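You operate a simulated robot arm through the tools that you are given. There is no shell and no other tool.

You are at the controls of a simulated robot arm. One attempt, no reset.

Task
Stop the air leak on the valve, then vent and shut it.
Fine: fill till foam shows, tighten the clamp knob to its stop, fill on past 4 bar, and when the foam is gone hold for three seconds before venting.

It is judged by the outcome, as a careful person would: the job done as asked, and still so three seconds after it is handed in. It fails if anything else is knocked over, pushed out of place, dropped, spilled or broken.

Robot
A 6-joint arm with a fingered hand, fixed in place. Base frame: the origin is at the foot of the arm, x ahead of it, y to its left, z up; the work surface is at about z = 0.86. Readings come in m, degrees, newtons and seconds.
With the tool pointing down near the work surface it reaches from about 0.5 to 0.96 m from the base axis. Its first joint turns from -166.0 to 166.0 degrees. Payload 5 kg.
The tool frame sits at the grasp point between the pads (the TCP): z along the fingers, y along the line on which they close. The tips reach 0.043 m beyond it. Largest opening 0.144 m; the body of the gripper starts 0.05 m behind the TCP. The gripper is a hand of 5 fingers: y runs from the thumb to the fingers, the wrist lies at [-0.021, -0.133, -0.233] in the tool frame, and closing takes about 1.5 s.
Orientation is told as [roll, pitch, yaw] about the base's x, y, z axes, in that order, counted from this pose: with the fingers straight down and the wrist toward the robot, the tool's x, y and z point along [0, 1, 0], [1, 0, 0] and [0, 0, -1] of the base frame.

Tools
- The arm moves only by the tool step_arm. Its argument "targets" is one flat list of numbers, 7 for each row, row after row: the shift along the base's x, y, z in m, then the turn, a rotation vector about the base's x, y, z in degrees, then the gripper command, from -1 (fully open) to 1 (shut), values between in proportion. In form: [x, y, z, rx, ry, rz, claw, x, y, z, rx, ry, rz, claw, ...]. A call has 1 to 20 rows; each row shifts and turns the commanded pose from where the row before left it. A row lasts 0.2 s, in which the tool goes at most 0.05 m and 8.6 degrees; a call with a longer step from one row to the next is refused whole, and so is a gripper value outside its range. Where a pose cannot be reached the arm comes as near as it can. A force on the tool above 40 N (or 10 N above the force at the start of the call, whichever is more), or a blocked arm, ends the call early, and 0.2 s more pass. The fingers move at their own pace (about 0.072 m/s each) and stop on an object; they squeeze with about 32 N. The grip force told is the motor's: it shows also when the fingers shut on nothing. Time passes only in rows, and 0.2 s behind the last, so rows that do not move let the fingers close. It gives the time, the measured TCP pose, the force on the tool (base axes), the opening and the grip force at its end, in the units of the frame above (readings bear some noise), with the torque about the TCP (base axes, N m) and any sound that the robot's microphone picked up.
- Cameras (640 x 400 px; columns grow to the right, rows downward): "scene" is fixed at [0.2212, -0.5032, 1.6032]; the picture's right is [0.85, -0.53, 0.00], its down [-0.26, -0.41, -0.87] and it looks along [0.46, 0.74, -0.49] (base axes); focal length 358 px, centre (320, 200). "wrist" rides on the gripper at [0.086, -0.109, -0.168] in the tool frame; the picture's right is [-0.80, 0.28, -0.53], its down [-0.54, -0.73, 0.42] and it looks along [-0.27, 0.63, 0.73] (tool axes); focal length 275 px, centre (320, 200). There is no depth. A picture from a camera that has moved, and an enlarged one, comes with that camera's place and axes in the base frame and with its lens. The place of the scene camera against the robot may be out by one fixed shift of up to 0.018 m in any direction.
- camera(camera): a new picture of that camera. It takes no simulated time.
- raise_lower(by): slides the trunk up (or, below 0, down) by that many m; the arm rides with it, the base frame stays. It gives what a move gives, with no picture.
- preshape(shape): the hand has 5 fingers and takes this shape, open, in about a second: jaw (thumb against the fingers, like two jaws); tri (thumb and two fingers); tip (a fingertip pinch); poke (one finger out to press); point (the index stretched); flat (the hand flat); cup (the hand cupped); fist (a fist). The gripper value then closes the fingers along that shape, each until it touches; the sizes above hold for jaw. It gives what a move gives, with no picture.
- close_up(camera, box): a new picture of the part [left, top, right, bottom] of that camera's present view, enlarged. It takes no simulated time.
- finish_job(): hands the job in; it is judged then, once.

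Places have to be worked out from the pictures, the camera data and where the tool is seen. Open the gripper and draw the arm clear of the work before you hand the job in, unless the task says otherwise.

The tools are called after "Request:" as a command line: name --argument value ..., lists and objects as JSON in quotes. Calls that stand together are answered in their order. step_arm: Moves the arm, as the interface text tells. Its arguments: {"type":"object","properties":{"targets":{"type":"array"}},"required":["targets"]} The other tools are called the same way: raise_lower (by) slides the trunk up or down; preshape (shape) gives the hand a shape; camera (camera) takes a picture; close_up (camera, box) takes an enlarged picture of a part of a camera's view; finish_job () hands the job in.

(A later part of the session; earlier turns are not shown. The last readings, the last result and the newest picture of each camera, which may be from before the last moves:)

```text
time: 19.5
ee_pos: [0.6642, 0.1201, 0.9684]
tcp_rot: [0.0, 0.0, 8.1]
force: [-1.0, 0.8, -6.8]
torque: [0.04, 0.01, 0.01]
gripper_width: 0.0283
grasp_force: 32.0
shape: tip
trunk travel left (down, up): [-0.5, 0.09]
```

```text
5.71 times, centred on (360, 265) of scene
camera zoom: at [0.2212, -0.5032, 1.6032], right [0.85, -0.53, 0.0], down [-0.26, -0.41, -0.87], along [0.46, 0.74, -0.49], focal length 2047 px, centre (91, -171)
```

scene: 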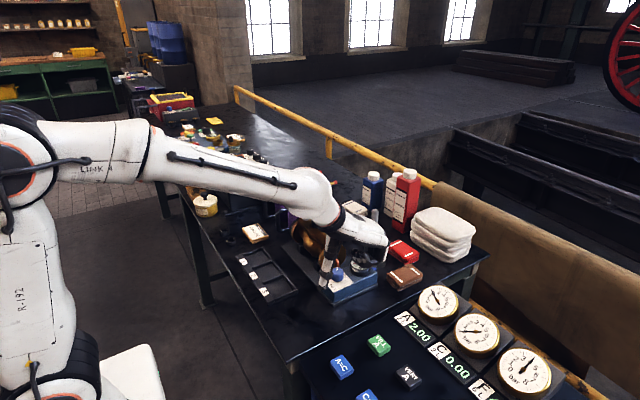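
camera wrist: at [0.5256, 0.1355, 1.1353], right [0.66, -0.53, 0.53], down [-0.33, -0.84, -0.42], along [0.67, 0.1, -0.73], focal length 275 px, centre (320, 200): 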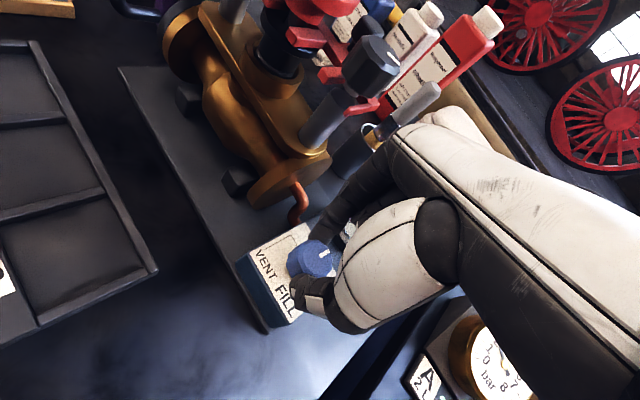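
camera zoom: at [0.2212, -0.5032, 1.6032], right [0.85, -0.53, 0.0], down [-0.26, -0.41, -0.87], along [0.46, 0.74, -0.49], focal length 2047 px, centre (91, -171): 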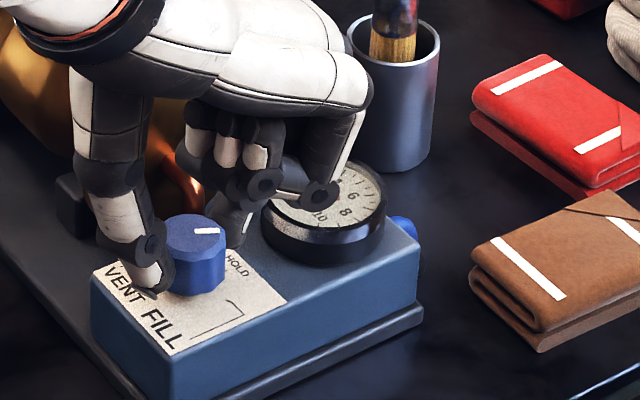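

The mark is now at about −24°, heading to FILL, with no sound yet. I continue in small steps while watching the gauge in both views.

Request:
step_arm --targets '[0, 0, 0, 0, 0, -8, 1, 0, 0, 0, 0, 0, -8, 1, 0, 0, 0, 0, 0, -8, 1]'

Request:
close_up --camera "wrist" --box '[240, 130, 380, 270]'

Request:
close_up --camera "scene" --box '[320, 230, 400, 300]'

Request:
close_up --camera "scene" --box '[280, 180, 380, 260]'

```text
time: 20.3
ee_pos: [0.6641, 0.1182, 0.9687]
tcp_rot: [0.0, -0.1, -16.0]
force: [0.8, 1.6, -4.0]
torque: [0.06, -0.05, -0.01]
gripper_width: 0.0284
grasp_force: 31.5
shape: tip
trunk travel left (down, up): [-0.5, 0.09]
```

```text
2.86 times, centred on (310, 200) of wrist
camera zoom: at [0.5822, 0.2324, 1.1346], right [0.05, -0.84, 0.53], down [-0.85, -0.32, -0.42], along [0.53, -0.43, -0.73], focal length 786 px, centre (349, 200)
```

zoom: 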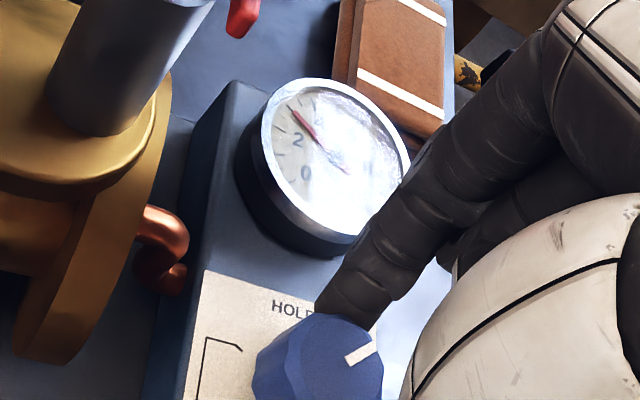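

```text
5.71 times, centred on (360, 265) of scene
camera zoom: at [0.2212, -0.5032, 1.6032], right [0.85, -0.53, 0.0], down [-0.26, -0.41, -0.87], along [0.46, 0.74, -0.49], focal length 2047 px, centre (91, -171)
```

zoom: 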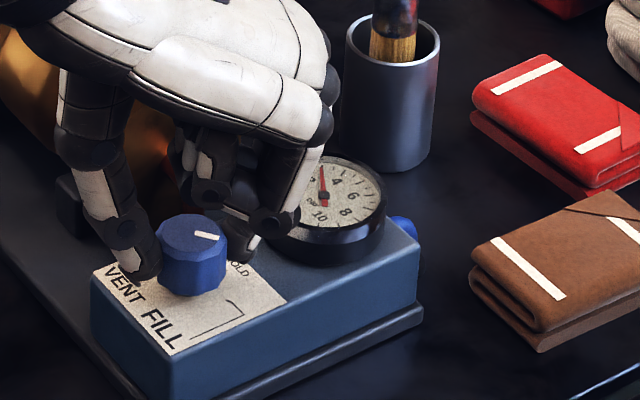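

```text
5.00 times, centred on (330, 220) of scene
camera zoom: at [0.2212, -0.5032, 1.6032], right [0.85, -0.53, 0.0], down [-0.26, -0.41, -0.87], along [0.46, 0.74, -0.49], focal length 1791 px, centre (270, 100)
```

zoom: 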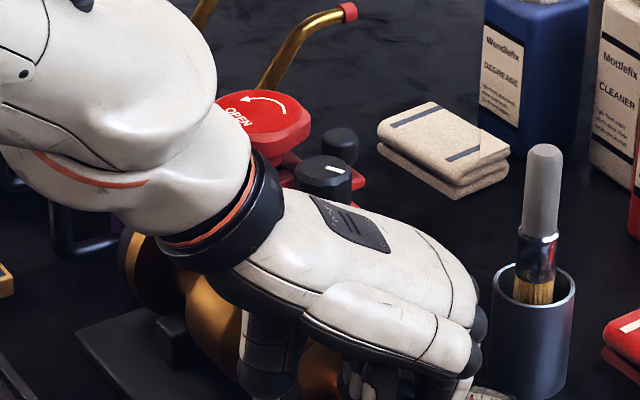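

The gauge is already at about 3 bar and rising, with the knob at about −48°. I turn straight back to HOLD (yaw ≈ 32°) so it does not run on while I look for foam.

Request:
step_arm --targets '[0, 0, 0, 0, 0, 8.5, 1, 0, 0, 0, 0, 0, 8.5, 1, 0, 0, 0, 0, 0, 8.5, 1, 0, 0, 0, 0, 0, 8.5, 1, 0, 0, 0, 0, 0, 8.5, 1, 0, 0, 0, 0, 0, 5.5, 1]'

Request:
camera --camera "wrist"

Request:
close_up --camera "scene" --box '[320, 230, 400, 300]'

Request:
close_up --camera "wrist" --box '[150, 0, 430, 180]'

```text
time: 21.7
ee_pos: [0.6642, 0.1211, 0.9677]
tcp_rot: [0.0, 0.0, 32.1]
force: [-3.6, -2.9, -4.0]
torque: [-0.08, 0.05, 0.0]
gripper_width: 0.0278
grasp_force: 32.2
shape: tip
trunk travel left (down, up): [-0.5, 0.09]
```

```text
taken
camera wrist: at [0.5253, 0.136, 1.1349], right [0.66, -0.52, 0.53], down [-0.33, -0.85, -0.42], along [0.67, 0.11, -0.73], focal length 275 px, centre (320, 200)
```

wrist: 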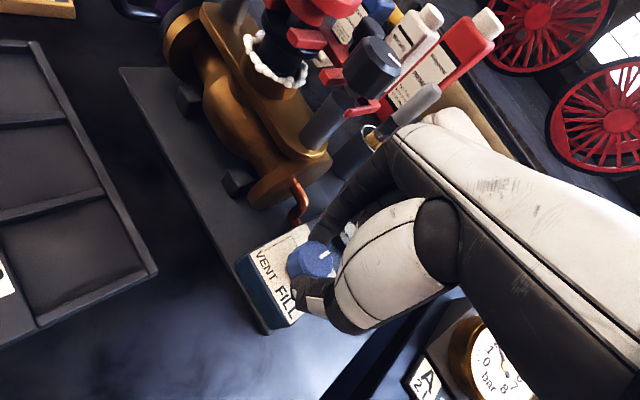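

```text
5.71 times, centred on (360, 265) of scene
camera zoom: at [0.2212, -0.5032, 1.6032], right [0.85, -0.53, 0.0], down [-0.26, -0.41, -0.87], along [0.46, 0.74, -0.49], focal length 2047 px, centre (91, -171)
```

zoom: 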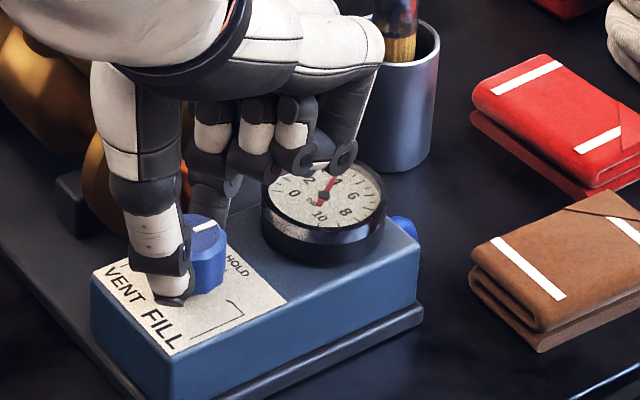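

```text
2.22 times, centred on (290, 90) of wrist
camera zoom: at [0.5253, 0.136, 1.1349], right [0.66, -0.52, 0.53], down [-0.33, -0.85, -0.42], along [0.67, 0.11, -0.73], focal length 612 px, centre (387, 444)
```

zoom: 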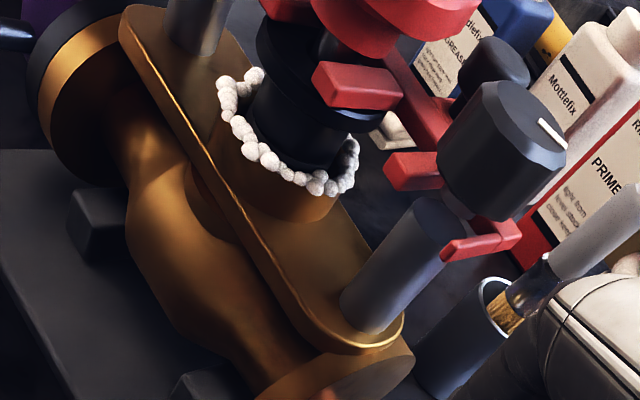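

Foam is ringing the gland, the knob is at HOLD, and the gauge shows about 4 bar. I release the knob with a small opening and lift straight up.

Request:
step_arm --targets '[0, 0, 0, 0, 0, 0, 0.28, 0, 0, 0, 0, 0, 0, 0.28, 0, 0, 0.02, 0, 0, 0, 0.28, 0, 0, 0.04, 0, 0, 0, 0.28, 0, 0, 0.045, 0, 0, 0, 0.28, 0, 0, 0.045, 0, 0, 0, 0.28, 0, 0, 0.03, 0, 0, 0, 0.28]'

Request:
camera --camera "wrist"

Request:
close_up --camera "scene" --box '[300, 210, 400, 300]'

```text
time: 23.3
ee_pos: [0.6606, 0.1209, 1.148]
tcp_rot: [0.0, 0.1, 32.0]
force: [-0.5, -0.5, -0.1]
torque: [0.0, -0.02, 0.02]
gripper_width: 0.0521
grasp_force: 0.2
shape: tip
trunk travel left (down, up): [-0.5, 0.09]
```

```text
taken
camera wrist: at [0.522, 0.137, 1.3145], right [0.66, -0.52, 0.53], down [-0.33, -0.85, -0.42], along [0.67, 0.11, -0.73], focal length 275 px, centre (320, 200)
```

wrist: 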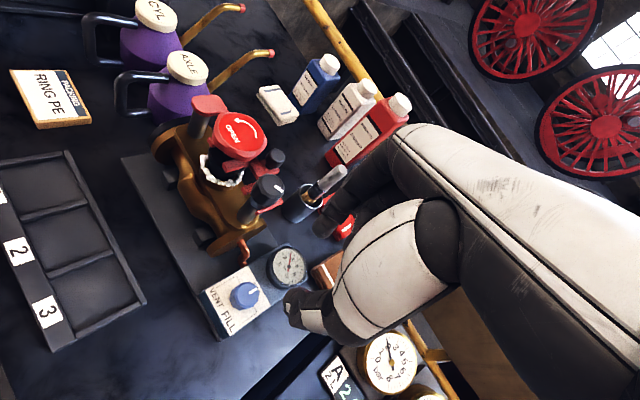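

```text
4.44 times, centred on (350, 255) of scene
camera zoom: at [0.2212, -0.5032, 1.6032], right [0.85, -0.53, 0.0], down [-0.26, -0.41, -0.87], along [0.46, 0.74, -0.49], focal length 1592 px, centre (187, -44)
```

zoom: 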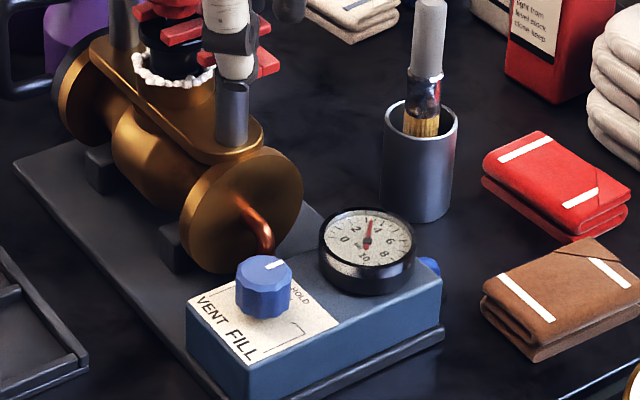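

Pressure reads a bit over 3 bar and is leaking down with foam showing, as expected. I zoom on the clamp knob and wheel to refine their positions before gripping.

Request:
close_up --camera "wrist" --box '[180, 90, 320, 230]'

```text
2.86 times, centred on (250, 160) of wrist
camera zoom: at [0.522, 0.137, 1.3145], right [0.66, -0.52, 0.53], down [-0.33, -0.85, -0.42], along [0.67, 0.11, -0.73], focal length 786 px, centre (520, 314)
```

zoom: 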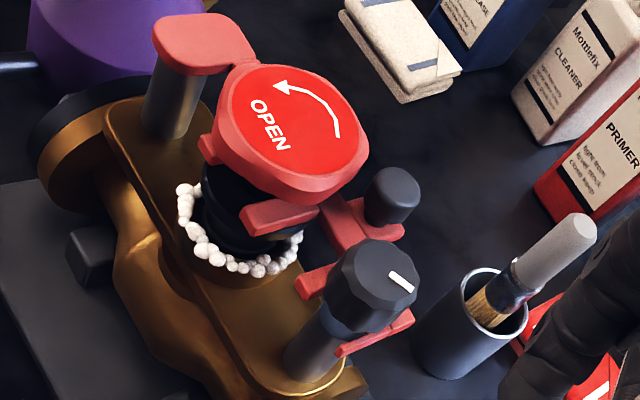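

Refined: clamp knob ≈ (0.703, 0.212, top 1.063), wheel ≈ (0.701, 0.283), small yoke knob ≈ (0.733, 0.248). I move over the clamp knob at yaw 10°, staying above everything.

Request:
step_arm --targets '[0.009, 0.022, 0, 0, 0, -5.5, 0.28, 0.009, 0.023, 0, 0, 0, -5.5, 0.28, 0.009, 0.023, 0, 0, 0, -5.5, 0.28, 0.009, 0.023, 0, 0, 0, -5.5, 0.28, 0, 0, 0, 0, 0, 0, 0.28]'

Request:
close_up --camera "wrist" --box '[200, 130, 400, 330]'

Request:
close_up --camera "scene" --box '[280, 180, 380, 260]'

```text
time: 24.5
ee_pos: [0.7002, 0.2093, 1.147]
tcp_rot: [0.0, -0.1, 10.0]
force: [0.5, 1.7, -0.4]
torque: [-0.01, 0.0, -0.02]
gripper_width: 0.0517
grasp_force: 0.1
shape: tip
trunk travel left (down, up): [-0.5, 0.09]
```

```text
2.00 times, centred on (300, 230) of wrist
camera zoom: at [0.5773, 0.2771, 1.3127], right [0.42, -0.73, 0.53], down [-0.62, -0.66, -0.42], along [0.66, -0.15, -0.73], focal length 551 px, centre (360, 140)
```

zoom: 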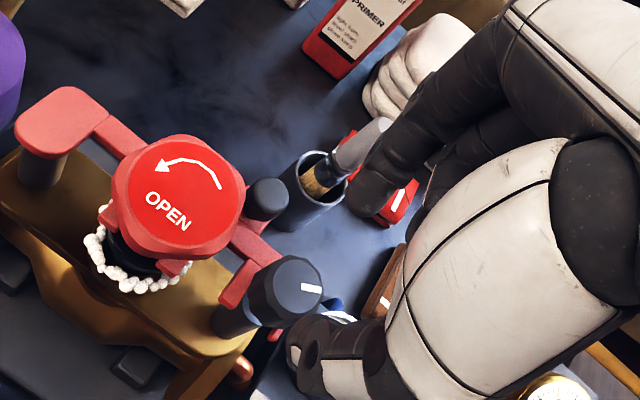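

```text
5.00 times, centred on (330, 220) of scene
camera zoom: at [0.2212, -0.5032, 1.6032], right [0.85, -0.53, 0.0], down [-0.26, -0.41, -0.87], along [0.46, 0.74, -0.49], focal length 1791 px, centre (270, 100)
```

zoom: 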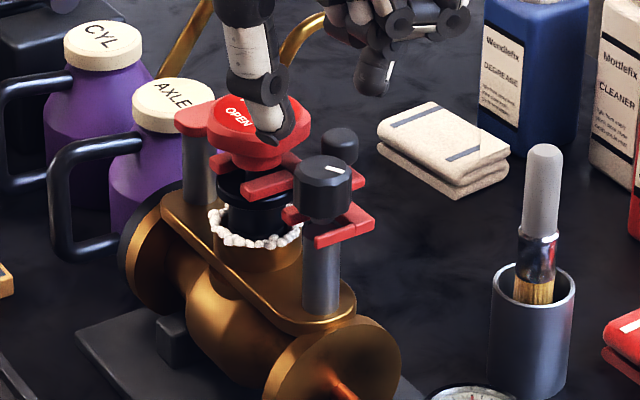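

The knob sits where expected between the fingertips in the wrist view. I descend so the tips reach about z = 1.043, above the yoke fork.

Request:
step_arm --targets '[-0.001, -0.001, -0.02, 0, 0, 0, 0.28, 0, 0, -0.02, 0, 0, 0, 0.28, 0, 0, -0.015, 0, 0, 0, 0.28, 0, 0, -0.008, 0, 0, 0, 0.28, 0, 0, 0, 0, 0, 0, 0.28]'

Request:
close_up --camera "wrist" --box '[200, 130, 400, 330]'

Request:
close_up --camera "scene" --box '[280, 180, 380, 260]'

```text
time: 25.7
ee_pos: [0.6977, 0.2108, 1.0835]
tcp_rot: [0.0, 0.0, 10.0]
force: [-0.4, -0.1, 0.4]
torque: [0.0, -0.01, -0.01]
gripper_width: 0.0518
grasp_force: 0.0
shape: tip
trunk travel left (down, up): [-0.5, 0.09]
```

```text
2.00 times, centred on (300, 230) of wrist
camera zoom: at [0.5755, 0.2764, 1.2499], right [0.42, -0.73, 0.53], down [-0.62, -0.66, -0.42], along [0.66, -0.15, -0.73], focal length 551 px, centre (360, 140)
```

zoom: 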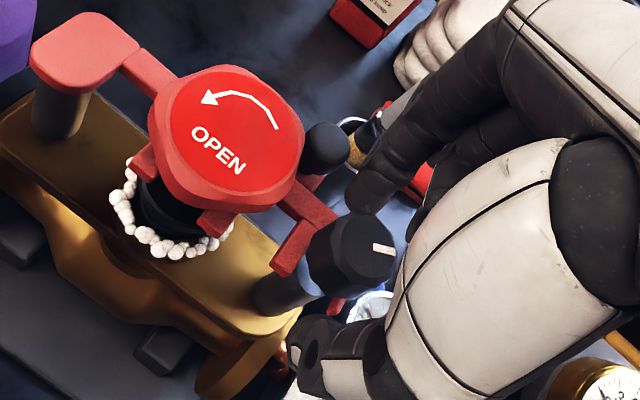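

```text
5.00 times, centred on (330, 220) of scene
camera zoom: at [0.2212, -0.5032, 1.6032], right [0.85, -0.53, 0.0], down [-0.26, -0.41, -0.87], along [0.46, 0.74, -0.49], focal length 1791 px, centre (270, 100)
```

zoom: 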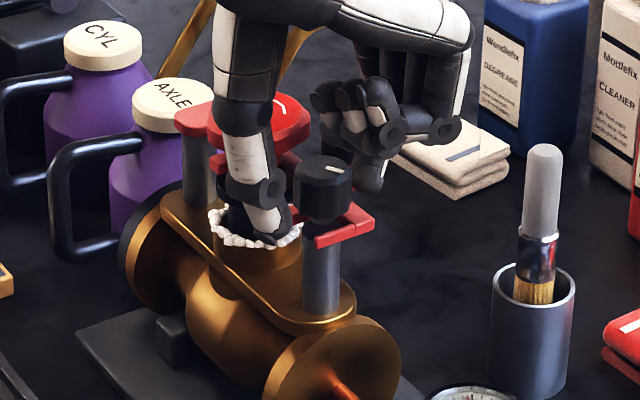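

The knob is centred between the tips. I close on it.

Request:
step_arm --targets '[0, 0, 0, 0, 0, 0, 1, 0, 0, 0, 0, 0, 0, 1, 0, 0, 0, 0, 0, 0, 1]'

Request:
close_up --camera "wrist" --box '[200, 130, 400, 330]'

```text
time: 26.5
ee_pos: [0.6982, 0.2107, 1.0836]
tcp_rot: [0.1, 0.0, 9.9]
force: [0.4, -0.5, -1.6]
torque: [0.0, -0.05, 0.0]
gripper_width: 0.0271
grasp_force: 32.3
shape: tip
trunk travel left (down, up): [-0.5, 0.09]
```

```text
2.00 times, centred on (300, 230) of wrist
camera zoom: at [0.5757, 0.2764, 1.2498], right [0.42, -0.73, 0.53], down [-0.62, -0.66, -0.42], along [0.66, -0.15, -0.73], focal length 551 px, centre (360, 140)
```

zoom: 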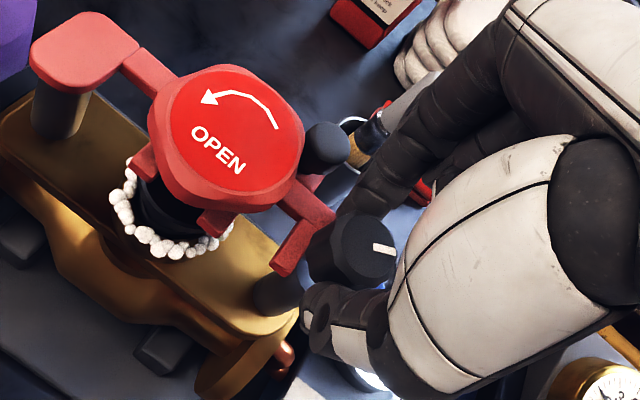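

Firm grip (0.027 m, 32 N). I turn clockwise to tighten, watching torque about z.

Request:
step_arm --targets '[0, 0, 0, 0, 0, -7.5, 1, 0, 0, 0, 0, 0, -7.5, 1, 0, 0, 0, 0, 0, -7.5, 1, 0, 0, 0, 0, 0, -7.5, 1]'

Request:
close_up --camera "wrist" --box '[200, 130, 400, 330]'

Request:
close_up --camera "scene" --box '[280, 180, 400, 290]'

```text
time: 27.5
ee_pos: [0.7, 0.2107, 1.0832]
tcp_rot: [0.0, 0.1, -20.2]
force: [-0.9, 1.7, -9.8]
torque: [0.11, -0.01, 0.06]
gripper_width: 0.0268
grasp_force: 31.6
shape: tip
trunk travel left (down, up): [-0.5, 0.09]
```

```text
2.00 times, centred on (300, 230) of wrist
camera zoom: at [0.6254, 0.329, 1.2502], right [-0.01, -0.85, 0.53], down [-0.87, -0.26, -0.42], along [0.5, -0.47, -0.73], focal length 551 px, centre (360, 140)
```

zoom: 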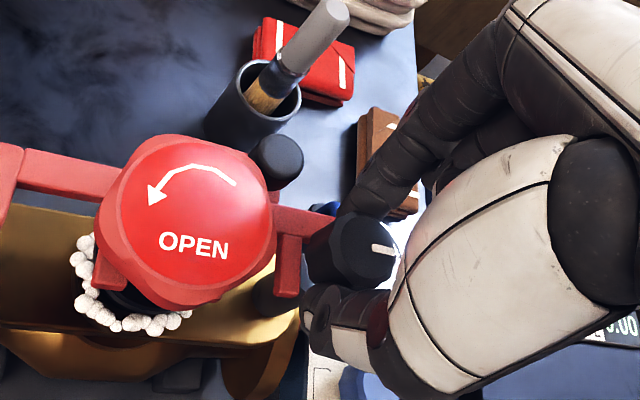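

```text
3.64 times, centred on (340, 235) of scene
camera zoom: at [0.2212, -0.5032, 1.6032], right [0.85, -0.53, 0.0], down [-0.26, -0.41, -0.87], along [0.46, 0.74, -0.49], focal length 1303 px, centre (247, 73)
```

zoom: 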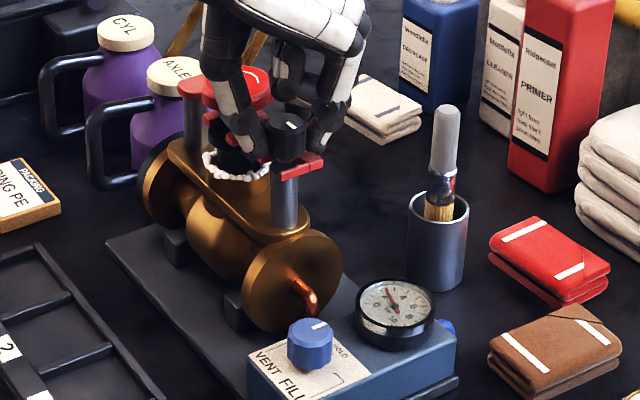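

The knob turns with the hand. I continue another 30°, easing down 1–2 mm as it pulls.

Request:
step_arm --targets '[0, 0, -0.001, 0, 0, -7.5, 1, 0, 0, -0.0005, 0, 0, -7.5, 1, 0, 0, 0, 0, 0, -7.5, 1, 0, 0, 0, 0, 0, -7.5, 1]'

Request:
close_up --camera "wrist" --box '[200, 130, 400, 330]'

Request:
close_up --camera "scene" --box '[280, 180, 400, 290]'

```text
time: 28.5
ee_pos: [0.7003, 0.2102, 1.0833]
tcp_rot: [0.0, 0.0, -50.0]
force: [-2.7, 6.1, -6.8]
torque: [0.26, 0.07, 0.07]
gripper_width: 0.0268
grasp_force: 31.8
shape: tip
trunk travel left (down, up): [-0.5, 0.09]
```

```text
2.00 times, centred on (300, 230) of wrist
camera zoom: at [0.6949, 0.3496, 1.25], right [-0.43, -0.73, 0.53], down [-0.88, 0.21, -0.42], along [0.2, -0.65, -0.73], focal length 551 px, centre (360, 140)
```

zoom: 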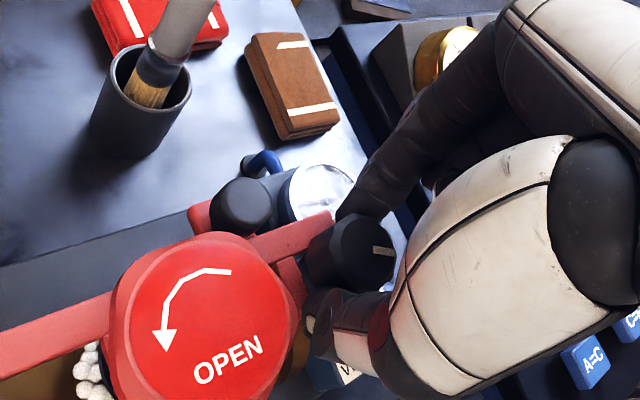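

```text
3.64 times, centred on (340, 235) of scene
camera zoom: at [0.2212, -0.5032, 1.6032], right [0.85, -0.53, 0.0], down [-0.26, -0.41, -0.87], along [0.46, 0.74, -0.49], focal length 1303 px, centre (247, 73)
```

zoom: 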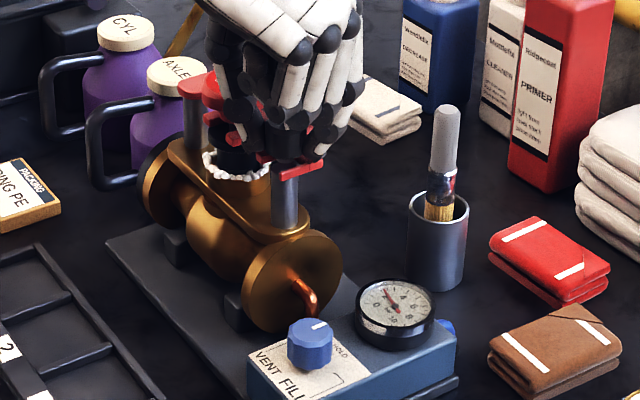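

No stop yet after 60°. I open slightly, swing the hand back around the knob to yaw 10°, and regrip.

Request:
step_arm --targets '[0, 0, 0, 0, 0, 0, 0.36, 0, 0, 0, 0, 0, 0, 0.36, 0, 0, 0, 0, 0, 8.5, 0.36, 0, 0, 0, 0, 0, 8.5, 0.36, 0, 0, 0, 0, 0, 8.5, 0.36, 0, 0, 0, 0, 0, 8.5, 0.36, 0, 0, 0, 0, 0, 8.5, 0.36, 0, 0, 0, 0, 0, 8.5, 0.36, 0, 0, 0, 0, 0, 8.5, 0.36, 0, 0, 0, 0, 0, 0, 0.36]'

Request:
close_up --camera "wrist" --box '[200, 130, 400, 330]'

Request:
close_up --camera "scene" --box '[280, 180, 400, 290]'

```text
time: 30.7
ee_pos: [0.6978, 0.2096, 1.0844]
tcp_rot: [0.1, 0.0, 9.6]
force: [-0.2, 0.0, -0.1]
torque: [0.02, 0.03, -0.01]
gripper_width: 0.0457
grasp_force: 0.1
shape: tip
trunk travel left (down, up): [-0.5, 0.09]
```

```text
2.00 times, centred on (300, 230) of wrist
camera zoom: at [0.576, 0.2778, 1.2507], right [0.41, -0.74, 0.53], down [-0.62, -0.66, -0.42], along [0.66, -0.16, -0.73], focal length 551 px, centre (360, 140)
```

zoom: 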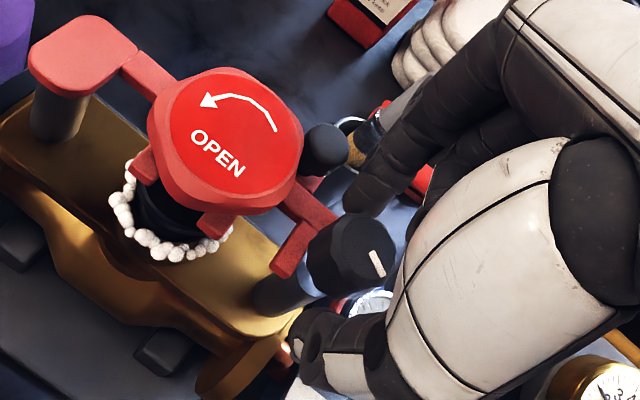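

```text
3.64 times, centred on (340, 235) of scene
camera zoom: at [0.2212, -0.5032, 1.6032], right [0.85, -0.53, 0.0], down [-0.26, -0.41, -0.87], along [0.46, 0.74, -0.49], focal length 1303 px, centre (247, 73)
```

zoom: 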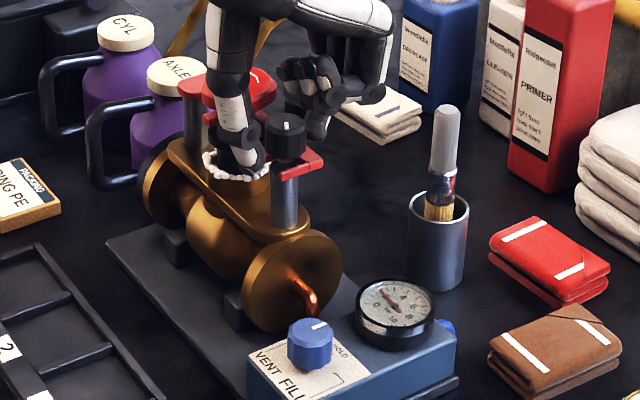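

The white mark confirms the knob has turned 60° clockwise. I grip again and turn further.

Request:
step_arm --targets '[0, 0, 0, 0, 0, 0, 1, 0, 0, 0, 0, 0, 0, 1, 0, 0, 0, 0, 0, 0, 1, 0, 0, -0.0005, 0, 0, -7.5, 1, 0, 0, -0.0005, 0, 0, -7.5, 1, 0, 0, -0.0005, 0, 0, -7.5, 1, 0, 0, 0, 0, 0, -7.5, 1]'

Request:
close_up --camera "wrist" --box '[200, 130, 400, 330]'

Request:
close_up --camera "scene" --box '[280, 180, 400, 290]'

```text
time: 32.3
ee_pos: [0.6989, 0.2115, 1.0829]
tcp_rot: [0.0, -0.2, -20.4]
force: [-3.2, 7.5, 5.2]
torque: [0.25, 0.13, 0.09]
gripper_width: 0.0274
grasp_force: 32.5
shape: tip
trunk travel left (down, up): [-0.5, 0.09]
```

```text
2.00 times, centred on (300, 230) of wrist
camera zoom: at [0.6264, 0.33, 1.2501], right [-0.01, -0.85, 0.53], down [-0.87, -0.25, -0.42], along [0.49, -0.47, -0.73], focal length 551 px, centre (360, 140)
```

zoom: 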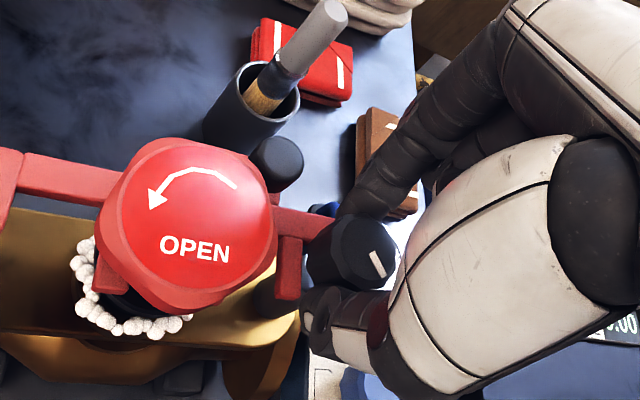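

```text
3.64 times, centred on (340, 235) of scene
camera zoom: at [0.2212, -0.5032, 1.6032], right [0.85, -0.53, 0.0], down [-0.26, -0.41, -0.87], along [0.46, 0.74, -0.49], focal length 1303 px, centre (247, 73)
```

zoom: 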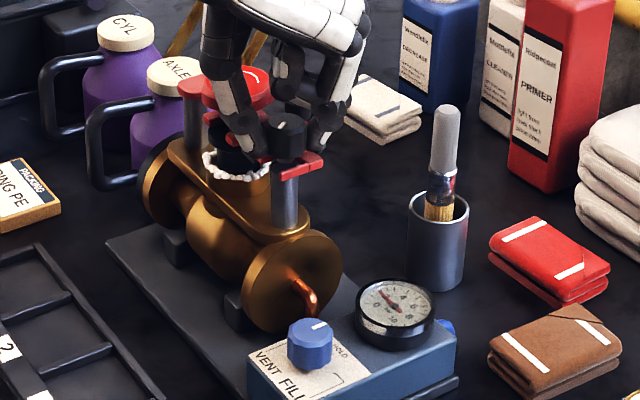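

It still follows with no stop; the gauge is falling slowly (≈2.5 bar). I continue another 30°.

Request:
step_arm --targets '[0, 0, 0, 0, 0, -7.5, 1, 0, 0, 0, 0, 0, -7.5, 1, 0, 0, 0, 0, 0, -7.5, 1, 0, 0, 0, 0, 0, -7.5, 1]'

Request:
close_up --camera "wrist" --box '[200, 130, 400, 330]'

Request:
close_up --camera "scene" --box '[280, 180, 400, 290]'

```text
time: 33.3
ee_pos: [0.6995, 0.2114, 1.0835]
tcp_rot: [0.1, -0.1, -50.5]
force: [2.8, 8.0, 8.8]
torque: [0.25, -0.1, 0.13]
gripper_width: 0.027
grasp_force: 31.9
shape: tip
trunk travel left (down, up): [-0.5, 0.09]
```

```text
2.00 times, centred on (300, 230) of wrist
camera zoom: at [0.6954, 0.3501, 1.25], right [-0.44, -0.73, 0.53], down [-0.88, 0.22, -0.43], along [0.19, -0.65, -0.73], focal length 551 px, centre (360, 140)
```

zoom: 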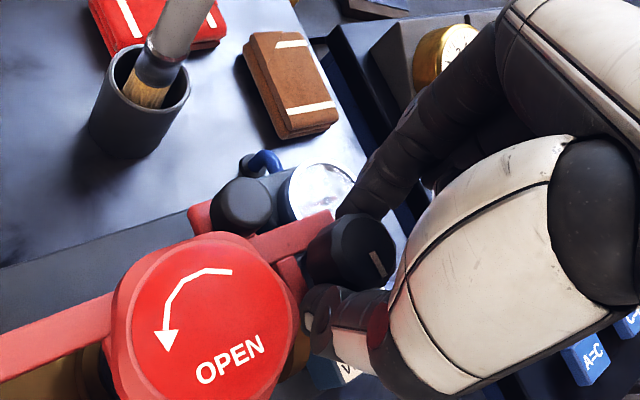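

```text
3.64 times, centred on (340, 235) of scene
camera zoom: at [0.2212, -0.5032, 1.6032], right [0.85, -0.53, 0.0], down [-0.26, -0.41, -0.87], along [0.46, 0.74, -0.49], focal length 1303 px, centre (247, 73)
```

zoom: 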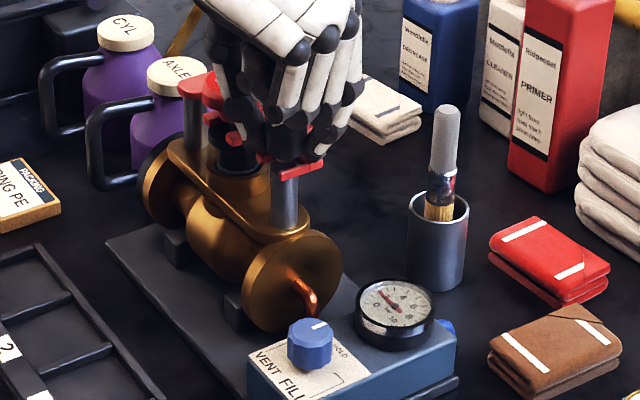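

The foam ring has vanished after 120° of tightening, but the knob should go to its stop. I swing back and regrip for another stroke.

Request:
step_arm --targets '[0, 0, 0, 0, 0, 0, 0.36, 0, 0, 0.001, 0, 0, 0, 0.36, 0, 0, 0, 0, 0, 8.5, 0.36, 0, 0, 0, 0, 0, 8.5, 0.36, 0, 0, 0, 0, 0, 8.5, 0.36, 0, 0, 0, 0, 0, 8.5, 0.36, 0, 0, 0, 0, 0, 8.5, 0.36, 0, 0, 0, 0, 0, 8.5, 0.36, 0, 0, 0, 0, 0, 8.5, 0.36, 0, 0, 0, 0, 0, 0.5, 0.36]'

Request:
close_up --camera "wrist" --box '[200, 130, 400, 330]'

Request:
close_up --camera "scene" --box '[280, 180, 400, 290]'

```text
time: 35.5
ee_pos: [0.6988, 0.2086, 1.0831]
tcp_rot: [0.0, 0.0, 9.6]
force: [0.6, 0.3, 0.6]
torque: [0.0, 0.01, -0.02]
gripper_width: 0.0462
grasp_force: 0.0
shape: tip
trunk travel left (down, up): [-0.5, 0.09]
```

```text
2.00 times, centred on (300, 230) of wrist
camera zoom: at [0.5769, 0.2769, 1.2497], right [0.41, -0.74, 0.53], down [-0.62, -0.66, -0.42], along [0.66, -0.16, -0.73], focal length 551 px, centre (360, 140)
```

zoom: 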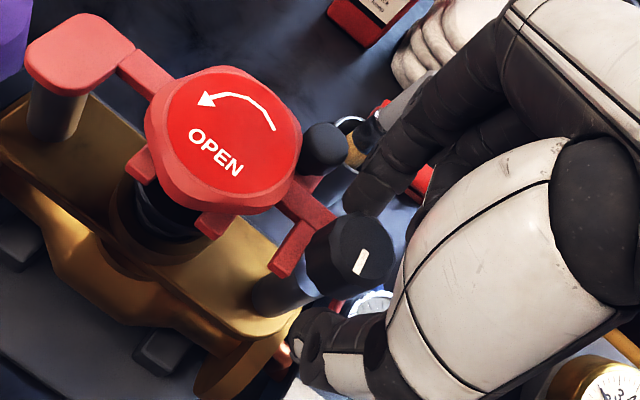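

```text
3.64 times, centred on (340, 235) of scene
camera zoom: at [0.2212, -0.5032, 1.6032], right [0.85, -0.53, 0.0], down [-0.26, -0.41, -0.87], along [0.46, 0.74, -0.49], focal length 1303 px, centre (247, 73)
```

zoom: 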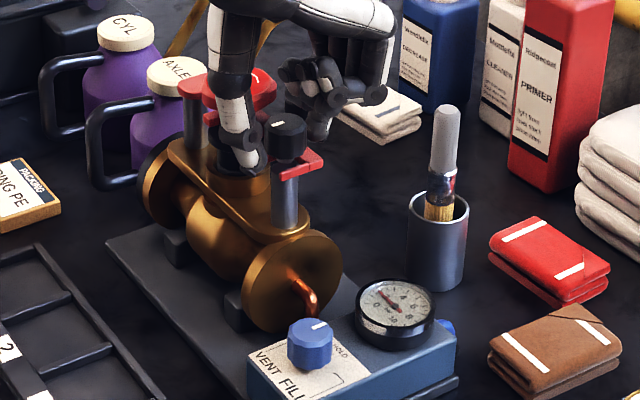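

No foam; the gauge holds near 2.5 bar. I grip again and turn another stroke, watching for the stop.

Request:
step_arm --targets '[0, 0, 0, 0, 0, 0, 1, 0, 0, 0, 0, 0, 0, 1, 0, 0, 0, 0, 0, 0, 1, 0, 0, 0, 0, 0, -7.5, 1, 0, 0, 0, 0, 0, -7.5, 1, 0, 0, 0, 0, 0, -7.5, 1]'

Request:
close_up --camera "wrist" --box '[200, 130, 400, 330]'

```text
time: 36.9
ee_pos: [0.701, 0.2124, 1.0817]
tcp_rot: [0.0, -0.1, -12.9]
force: [2.3, 11.6, -4.5]
torque: [0.41, -0.22, 0.31]
gripper_width: 0.0259
grasp_force: 31.8
shape: tip
trunk travel left (down, up): [-0.5, 0.09]
```

```text
2.00 times, centred on (300, 230) of wrist
camera zoom: at [0.6126, 0.3206, 1.2492], right [0.1, -0.84, 0.53], down [-0.83, -0.37, -0.42], along [0.55, -0.4, -0.73], focal length 551 px, centre (360, 140)
```

zoom: 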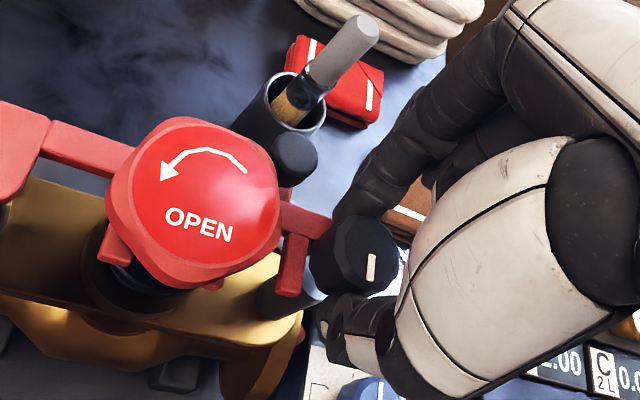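

Torque about z rose to 0.31 N·m and the mark lags the hand, suggesting the stop. I turn a little more to confirm.

Request:
step_arm --targets '[0, 0, 0, 0, 0, -6, 1, 0, 0, 0, 0, 0, -6, 1]'

Request:
close_up --camera "wrist" --box '[200, 130, 400, 330]'

Request:
close_up --camera "scene" --box '[280, 180, 400, 290]'

```text
time: 37.5
ee_pos: [0.7022, 0.2115, 1.083]
tcp_rot: [0.0, -0.1, -24.9]
force: [12.1, 22.3, -7.0]
torque: [0.81, -0.59, 0.53]
gripper_width: 0.0258
grasp_force: 32.2
shape: tip
trunk travel left (down, up): [-0.5, 0.09]
```

```text
2.00 times, centred on (300, 230) of wrist
camera zoom: at [0.6376, 0.3365, 1.2488], right [-0.08, -0.84, 0.53], down [-0.89, -0.19, -0.42], along [0.46, -0.51, -0.73], focal length 551 px, centre (360, 140)
```

zoom: 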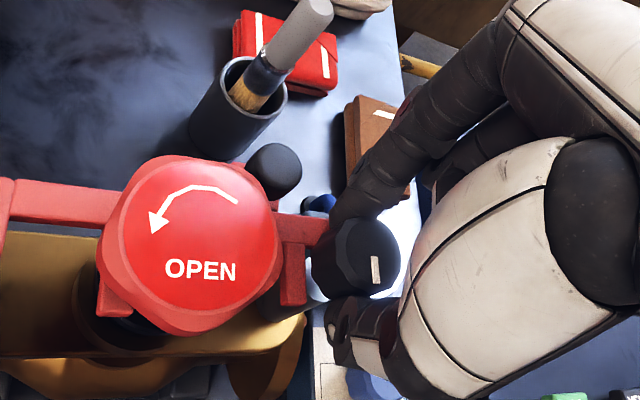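

```text
3.64 times, centred on (340, 235) of scene
camera zoom: at [0.2212, -0.5032, 1.6032], right [0.85, -0.53, 0.0], down [-0.26, -0.41, -0.87], along [0.46, 0.74, -0.49], focal length 1303 px, centre (247, 73)
```

zoom: 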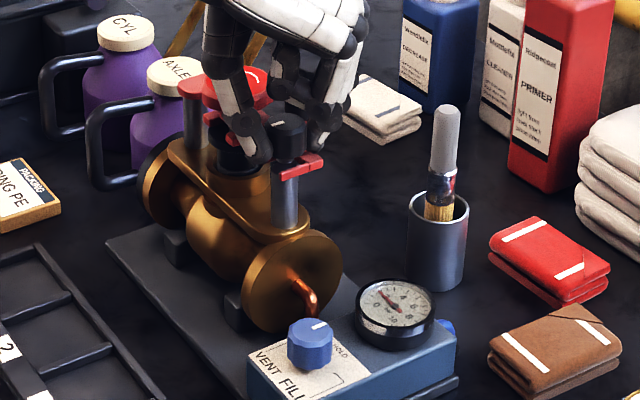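

The mark no longer moves while torque climbs to 0.5 N·m: the clamp knob is at its stop. I open the fingers and lift straight up, then check the mark, gauge and foam.

Request:
step_arm --targets '[0, 0, 0, 0, 0, 0, 0.28, 0, 0, 0, 0, 0, 0, 0.28, 0, 0, 0, 0, 0, 0, 0.28, 0, 0, 0.02, 0, 0, 0, 0.28, 0, 0, 0.03, 0, 0, 0, 0.28, 0, 0, 0.02, 0, 0, 0, 0.28, 0, 0, 0, 0, 0, 0, 0.28]'

Request:
camera --camera "wrist"

Request:
close_up --camera "wrist" --box '[180, 130, 380, 330]'

Request:
close_up --camera "scene" --box '[280, 180, 400, 290]'

```text
time: 39.1
ee_pos: [0.6991, 0.2106, 1.1543]
tcp_rot: [-0.1, 0.1, -25.1]
force: [-0.5, -0.4, 0.1]
torque: [-0.02, -0.03, -0.02]
gripper_width: 0.0519
grasp_force: 0.2
shape: tip
trunk travel left (down, up): [-0.5, 0.09]
```

```text
taken
camera wrist: at [0.6357, 0.3353, 1.3217], right [-0.08, -0.84, 0.53], down [-0.89, -0.19, -0.42], along [0.46, -0.51, -0.73], focal length 275 px, centre (320, 200)
```

wrist: 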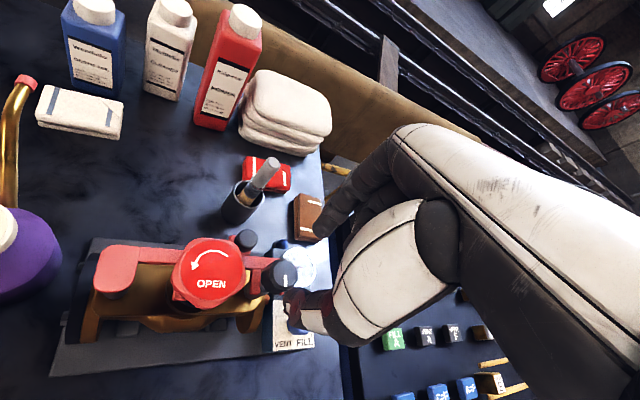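

```text
2.00 times, centred on (280, 230) of wrist
camera zoom: at [0.6357, 0.3353, 1.3217], right [-0.08, -0.84, 0.53], down [-0.89, -0.19, -0.42], along [0.46, -0.51, -0.73], focal length 551 px, centre (400, 140)
```

zoom: 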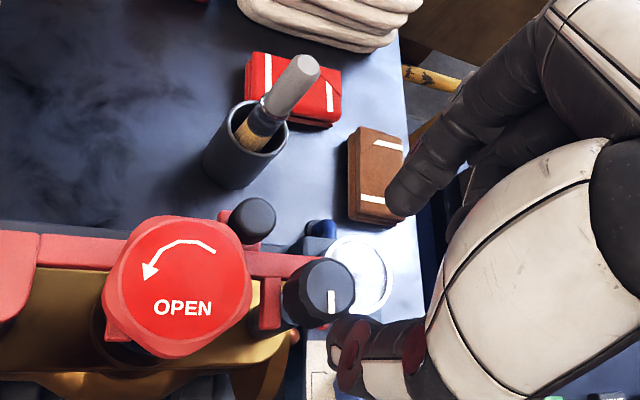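

```text
3.64 times, centred on (340, 235) of scene
camera zoom: at [0.2212, -0.5032, 1.6032], right [0.85, -0.53, 0.0], down [-0.26, -0.41, -0.87], along [0.46, 0.74, -0.49], focal length 1303 px, centre (247, 73)
```

zoom: 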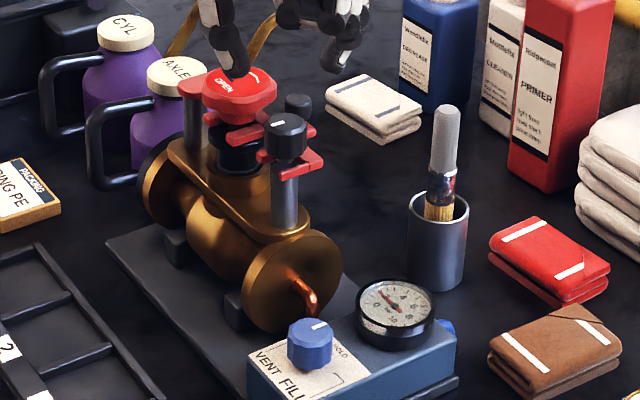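

Clamp knob mark is now at about 180°, firmly at its stop; gauge steady near 2.4 bar and no foam. I go back above the blue knob at yaw 32°, where its HOLD grip was.

Request:
step_arm --targets '[-0.005, -0.0128, 0, 0, 0, 8.1, 0.28, -0.005, -0.0128, 0, 0, 0, 8.1, 0.28, -0.005, -0.0128, 0, 0, 0, 8.1, 0.28, -0.005, -0.0129, 0, 0, 0, 8.1, 0.28, -0.005, -0.0129, 0, 0, 0, 8.2, 0.28, -0.005, -0.0129, -0.01, 0, 0, 8.2, 0.28, -0.005, -0.0129, -0.02, 0, 0, 8.2, 0.28, 0, 0, -0.03, 0, 0, 0, 0.28, 0, 0, -0.03, 0, 0, 0, 0.28, 0, 0, 0, 0, 0, 0, 0.28]'

Request:
close_up --camera "wrist" --box '[180, 130, 380, 330]'

Request:
close_up --camera "scene" --box '[280, 180, 400, 290]'

```text
time: 41.3
ee_pos: [0.6657, 0.1194, 1.0645]
tcp_rot: [-0.1, 0.0, 32.0]
force: [0.7, -0.2, -0.6]
torque: [0.0, 0.03, -0.01]
gripper_width: 0.0515
grasp_force: 0.0
shape: tip
trunk travel left (down, up): [-0.5, 0.09]
```

```text
2.00 times, centred on (280, 230) of wrist
camera zoom: at [0.5266, 0.1355, 1.2306], right [0.66, -0.52, 0.53], down [-0.33, -0.84, -0.42], along [0.67, 0.11, -0.73], focal length 551 px, centre (400, 140)
```

zoom: 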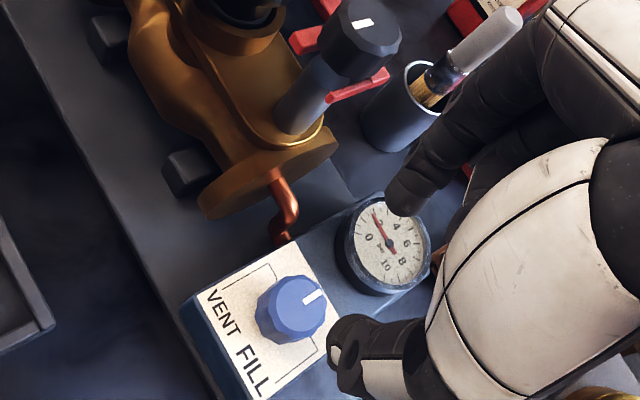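

```text
3.64 times, centred on (340, 235) of scene
camera zoom: at [0.2212, -0.5032, 1.6032], right [0.85, -0.53, 0.0], down [-0.26, -0.41, -0.87], along [0.46, 0.74, -0.49], focal length 1303 px, centre (247, 73)
```

zoom: 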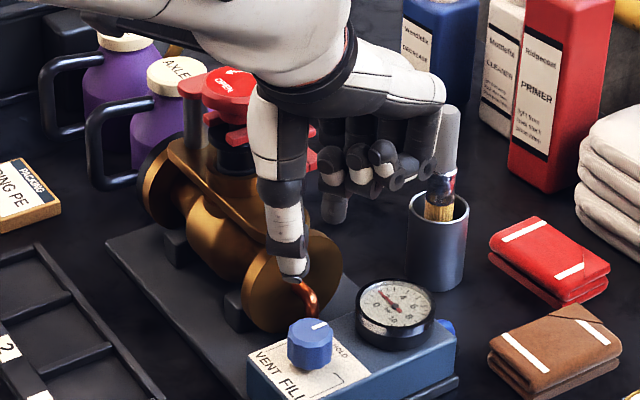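

Centred above the blue knob; gauge steady at ≈2.6 bar, so the leak is stopped. I descend to the same grip height.

Request:
step_arm --targets '[0, 0, -0.035, 0, 0, 0, 0.28, 0, 0, -0.03, 0, 0, 0, 0.28, 0, 0, -0.02, 0, 0, 0, 0.28, 0, 0, -0.009, 0, 0, 0, 0.28, 0, 0, 0, 0, 0, 0, 0.28]'

Request:
close_up --camera "wrist" --box '[180, 130, 380, 330]'

Request:
close_up --camera "scene" --box '[300, 210, 400, 300]'

```text
time: 42.5
ee_pos: [0.6668, 0.1202, 0.9695]
tcp_rot: [0.0, 0.1, 32.0]
force: [0.1, -0.4, 0.7]
torque: [0.01, -0.02, 0.02]
gripper_width: 0.052
grasp_force: 0.0
shape: tip
trunk travel left (down, up): [-0.5, 0.09]
```

```text
2.00 times, centred on (280, 230) of wrist
camera zoom: at [0.527, 0.136, 1.1353], right [0.66, -0.52, 0.53], down [-0.33, -0.84, -0.42], along [0.67, 0.11, -0.73], focal length 551 px, centre (400, 140)
```

zoom: 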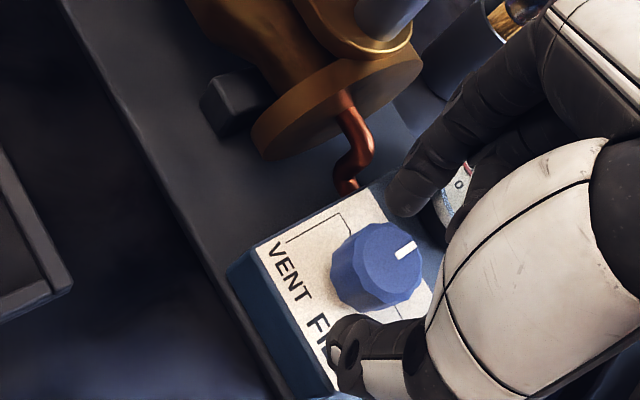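

```text
4.44 times, centred on (350, 255) of scene
camera zoom: at [0.2212, -0.5032, 1.6032], right [0.85, -0.53, 0.0], down [-0.26, -0.41, -0.87], along [0.46, 0.74, -0.49], focal length 1592 px, centre (187, -44)
```

zoom: 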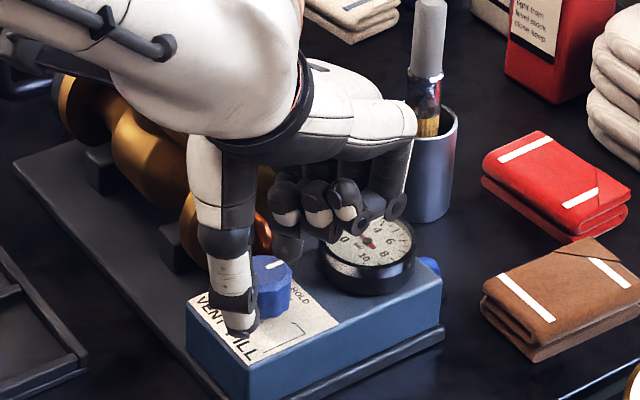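

The knob is centred again. I close on it and turn the first 24° toward FILL.

Request:
step_arm --targets '[0, 0, 0, 0, 0, 0, 1, 0, 0, 0, 0, 0, 0, 1, 0, 0, 0, 0, 0, 0, 1, 0, 0, 0, 0, 0, -8, 1, 0, 0, 0, 0, 0, -8, 1, 0, 0, 0, 0, 0, -8, 1]'

Request:
close_up --camera "wrist" --box '[240, 130, 380, 270]'

Request:
close_up --camera "scene" --box '[320, 230, 400, 300]'

```text
time: 43.9
ee_pos: [0.6652, 0.1203, 0.9696]
tcp_rot: [0.1, 0.0, 8.1]
force: [2.8, -2.7, -0.9]
torque: [0.0, -0.16, 0.06]
gripper_width: 0.0283
grasp_force: 31.9
shape: tip
trunk travel left (down, up): [-0.5, 0.09]
```

```text
2.86 times, centred on (310, 200) of wrist
camera zoom: at [0.5444, 0.1906, 1.135], right [0.39, -0.75, 0.53], down [-0.64, -0.64, -0.42], along [0.66, -0.18, -0.73], focal length 786 px, centre (349, 200)
```

zoom: 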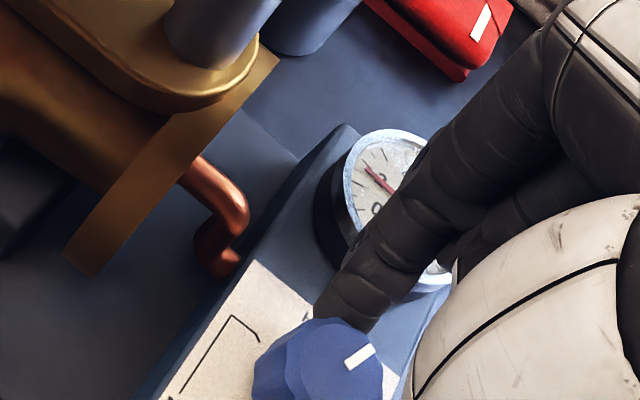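

```text
5.71 times, centred on (360, 265) of scene
camera zoom: at [0.2212, -0.5032, 1.6032], right [0.85, -0.53, 0.0], down [-0.26, -0.41, -0.87], along [0.46, 0.74, -0.49], focal length 2047 px, centre (91, -171)
```

zoom: 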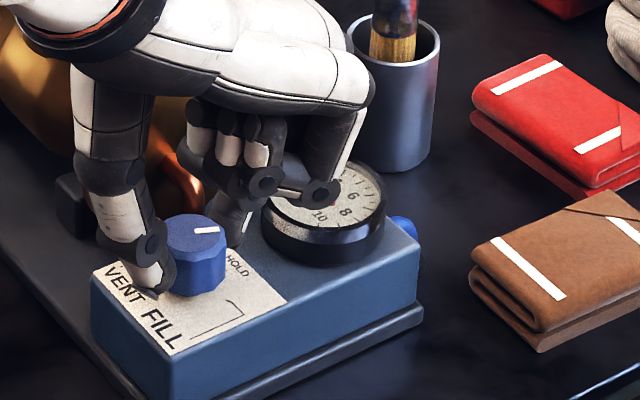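

At −24° the needle still sits near 2.5 bar, so filling has not begun. I go 8° further and look.

Request:
step_arm --targets '[0, 0, 0, 0, 0, -8, 1]'

Request:
close_up --camera "wrist" --box '[240, 130, 380, 270]'

Request:
close_up --camera "scene" --box '[320, 230, 400, 300]'

```text
time: 44.3
ee_pos: [0.6661, 0.1202, 0.9693]
tcp_rot: [0.1, 0.1, 0.1]
force: [5.4, -3.1, -1.3]
torque: [-0.09, -0.29, 0.06]
gripper_width: 0.0281
grasp_force: 32.1
shape: tip
trunk travel left (down, up): [-0.5, 0.09]
```

```text
2.86 times, centred on (310, 200) of wrist
camera zoom: at [0.5555, 0.2065, 1.1352], right [0.28, -0.8, 0.53], down [-0.73, -0.54, -0.42], along [0.63, -0.27, -0.73], focal length 786 px, centre (349, 200)
```

zoom: 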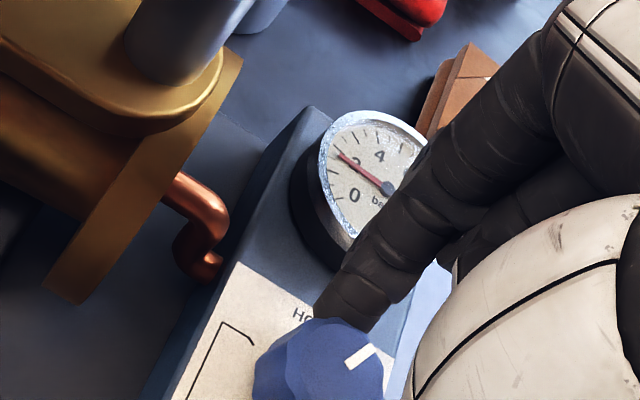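

```text
5.71 times, centred on (360, 265) of scene
camera zoom: at [0.2212, -0.5032, 1.6032], right [0.85, -0.53, 0.0], down [-0.26, -0.41, -0.87], along [0.46, 0.74, -0.49], focal length 2047 px, centre (91, -171)
```

zoom: 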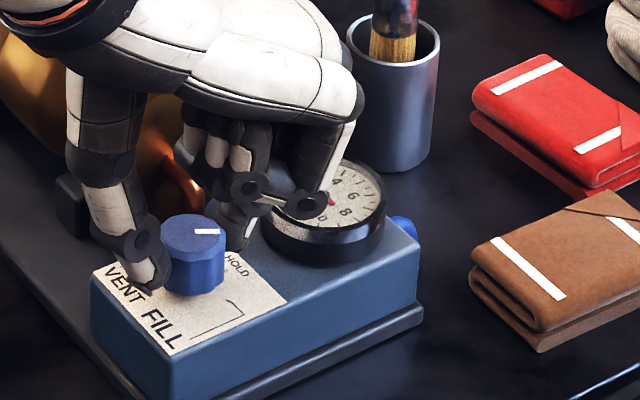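

Needle ≈2.3, still not filling. Another 8°.

Request:
step_arm --targets '[0, 0, 0, 0, 0, -8, 1]'

Request:
close_up --camera "wrist" --box '[240, 130, 380, 270]'

```text
time: 44.7
ee_pos: [0.6657, 0.1187, 0.9696]
tcp_rot: [0.0, 0.1, -7.9]
force: [4.9, -3.7, -2.5]
torque: [-0.14, -0.25, 0.01]
gripper_width: 0.0285
grasp_force: 32.3
shape: tip
trunk travel left (down, up): [-0.5, 0.09]
```

```text
2.86 times, centred on (310, 200) of wrist
camera zoom: at [0.5688, 0.2207, 1.1352], right [0.17, -0.83, 0.53], down [-0.79, -0.44, -0.42], along [0.58, -0.35, -0.73], focal length 786 px, centre (349, 200)
```

zoom: 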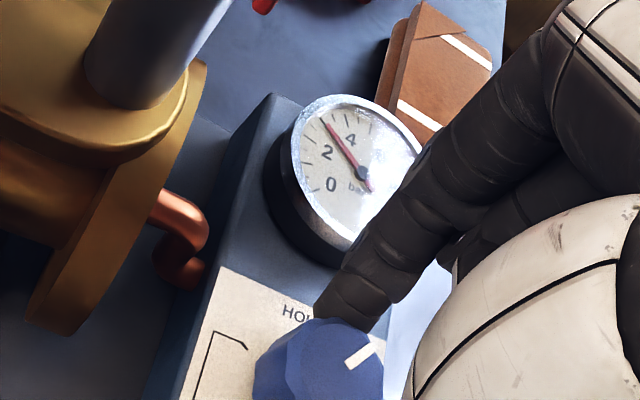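

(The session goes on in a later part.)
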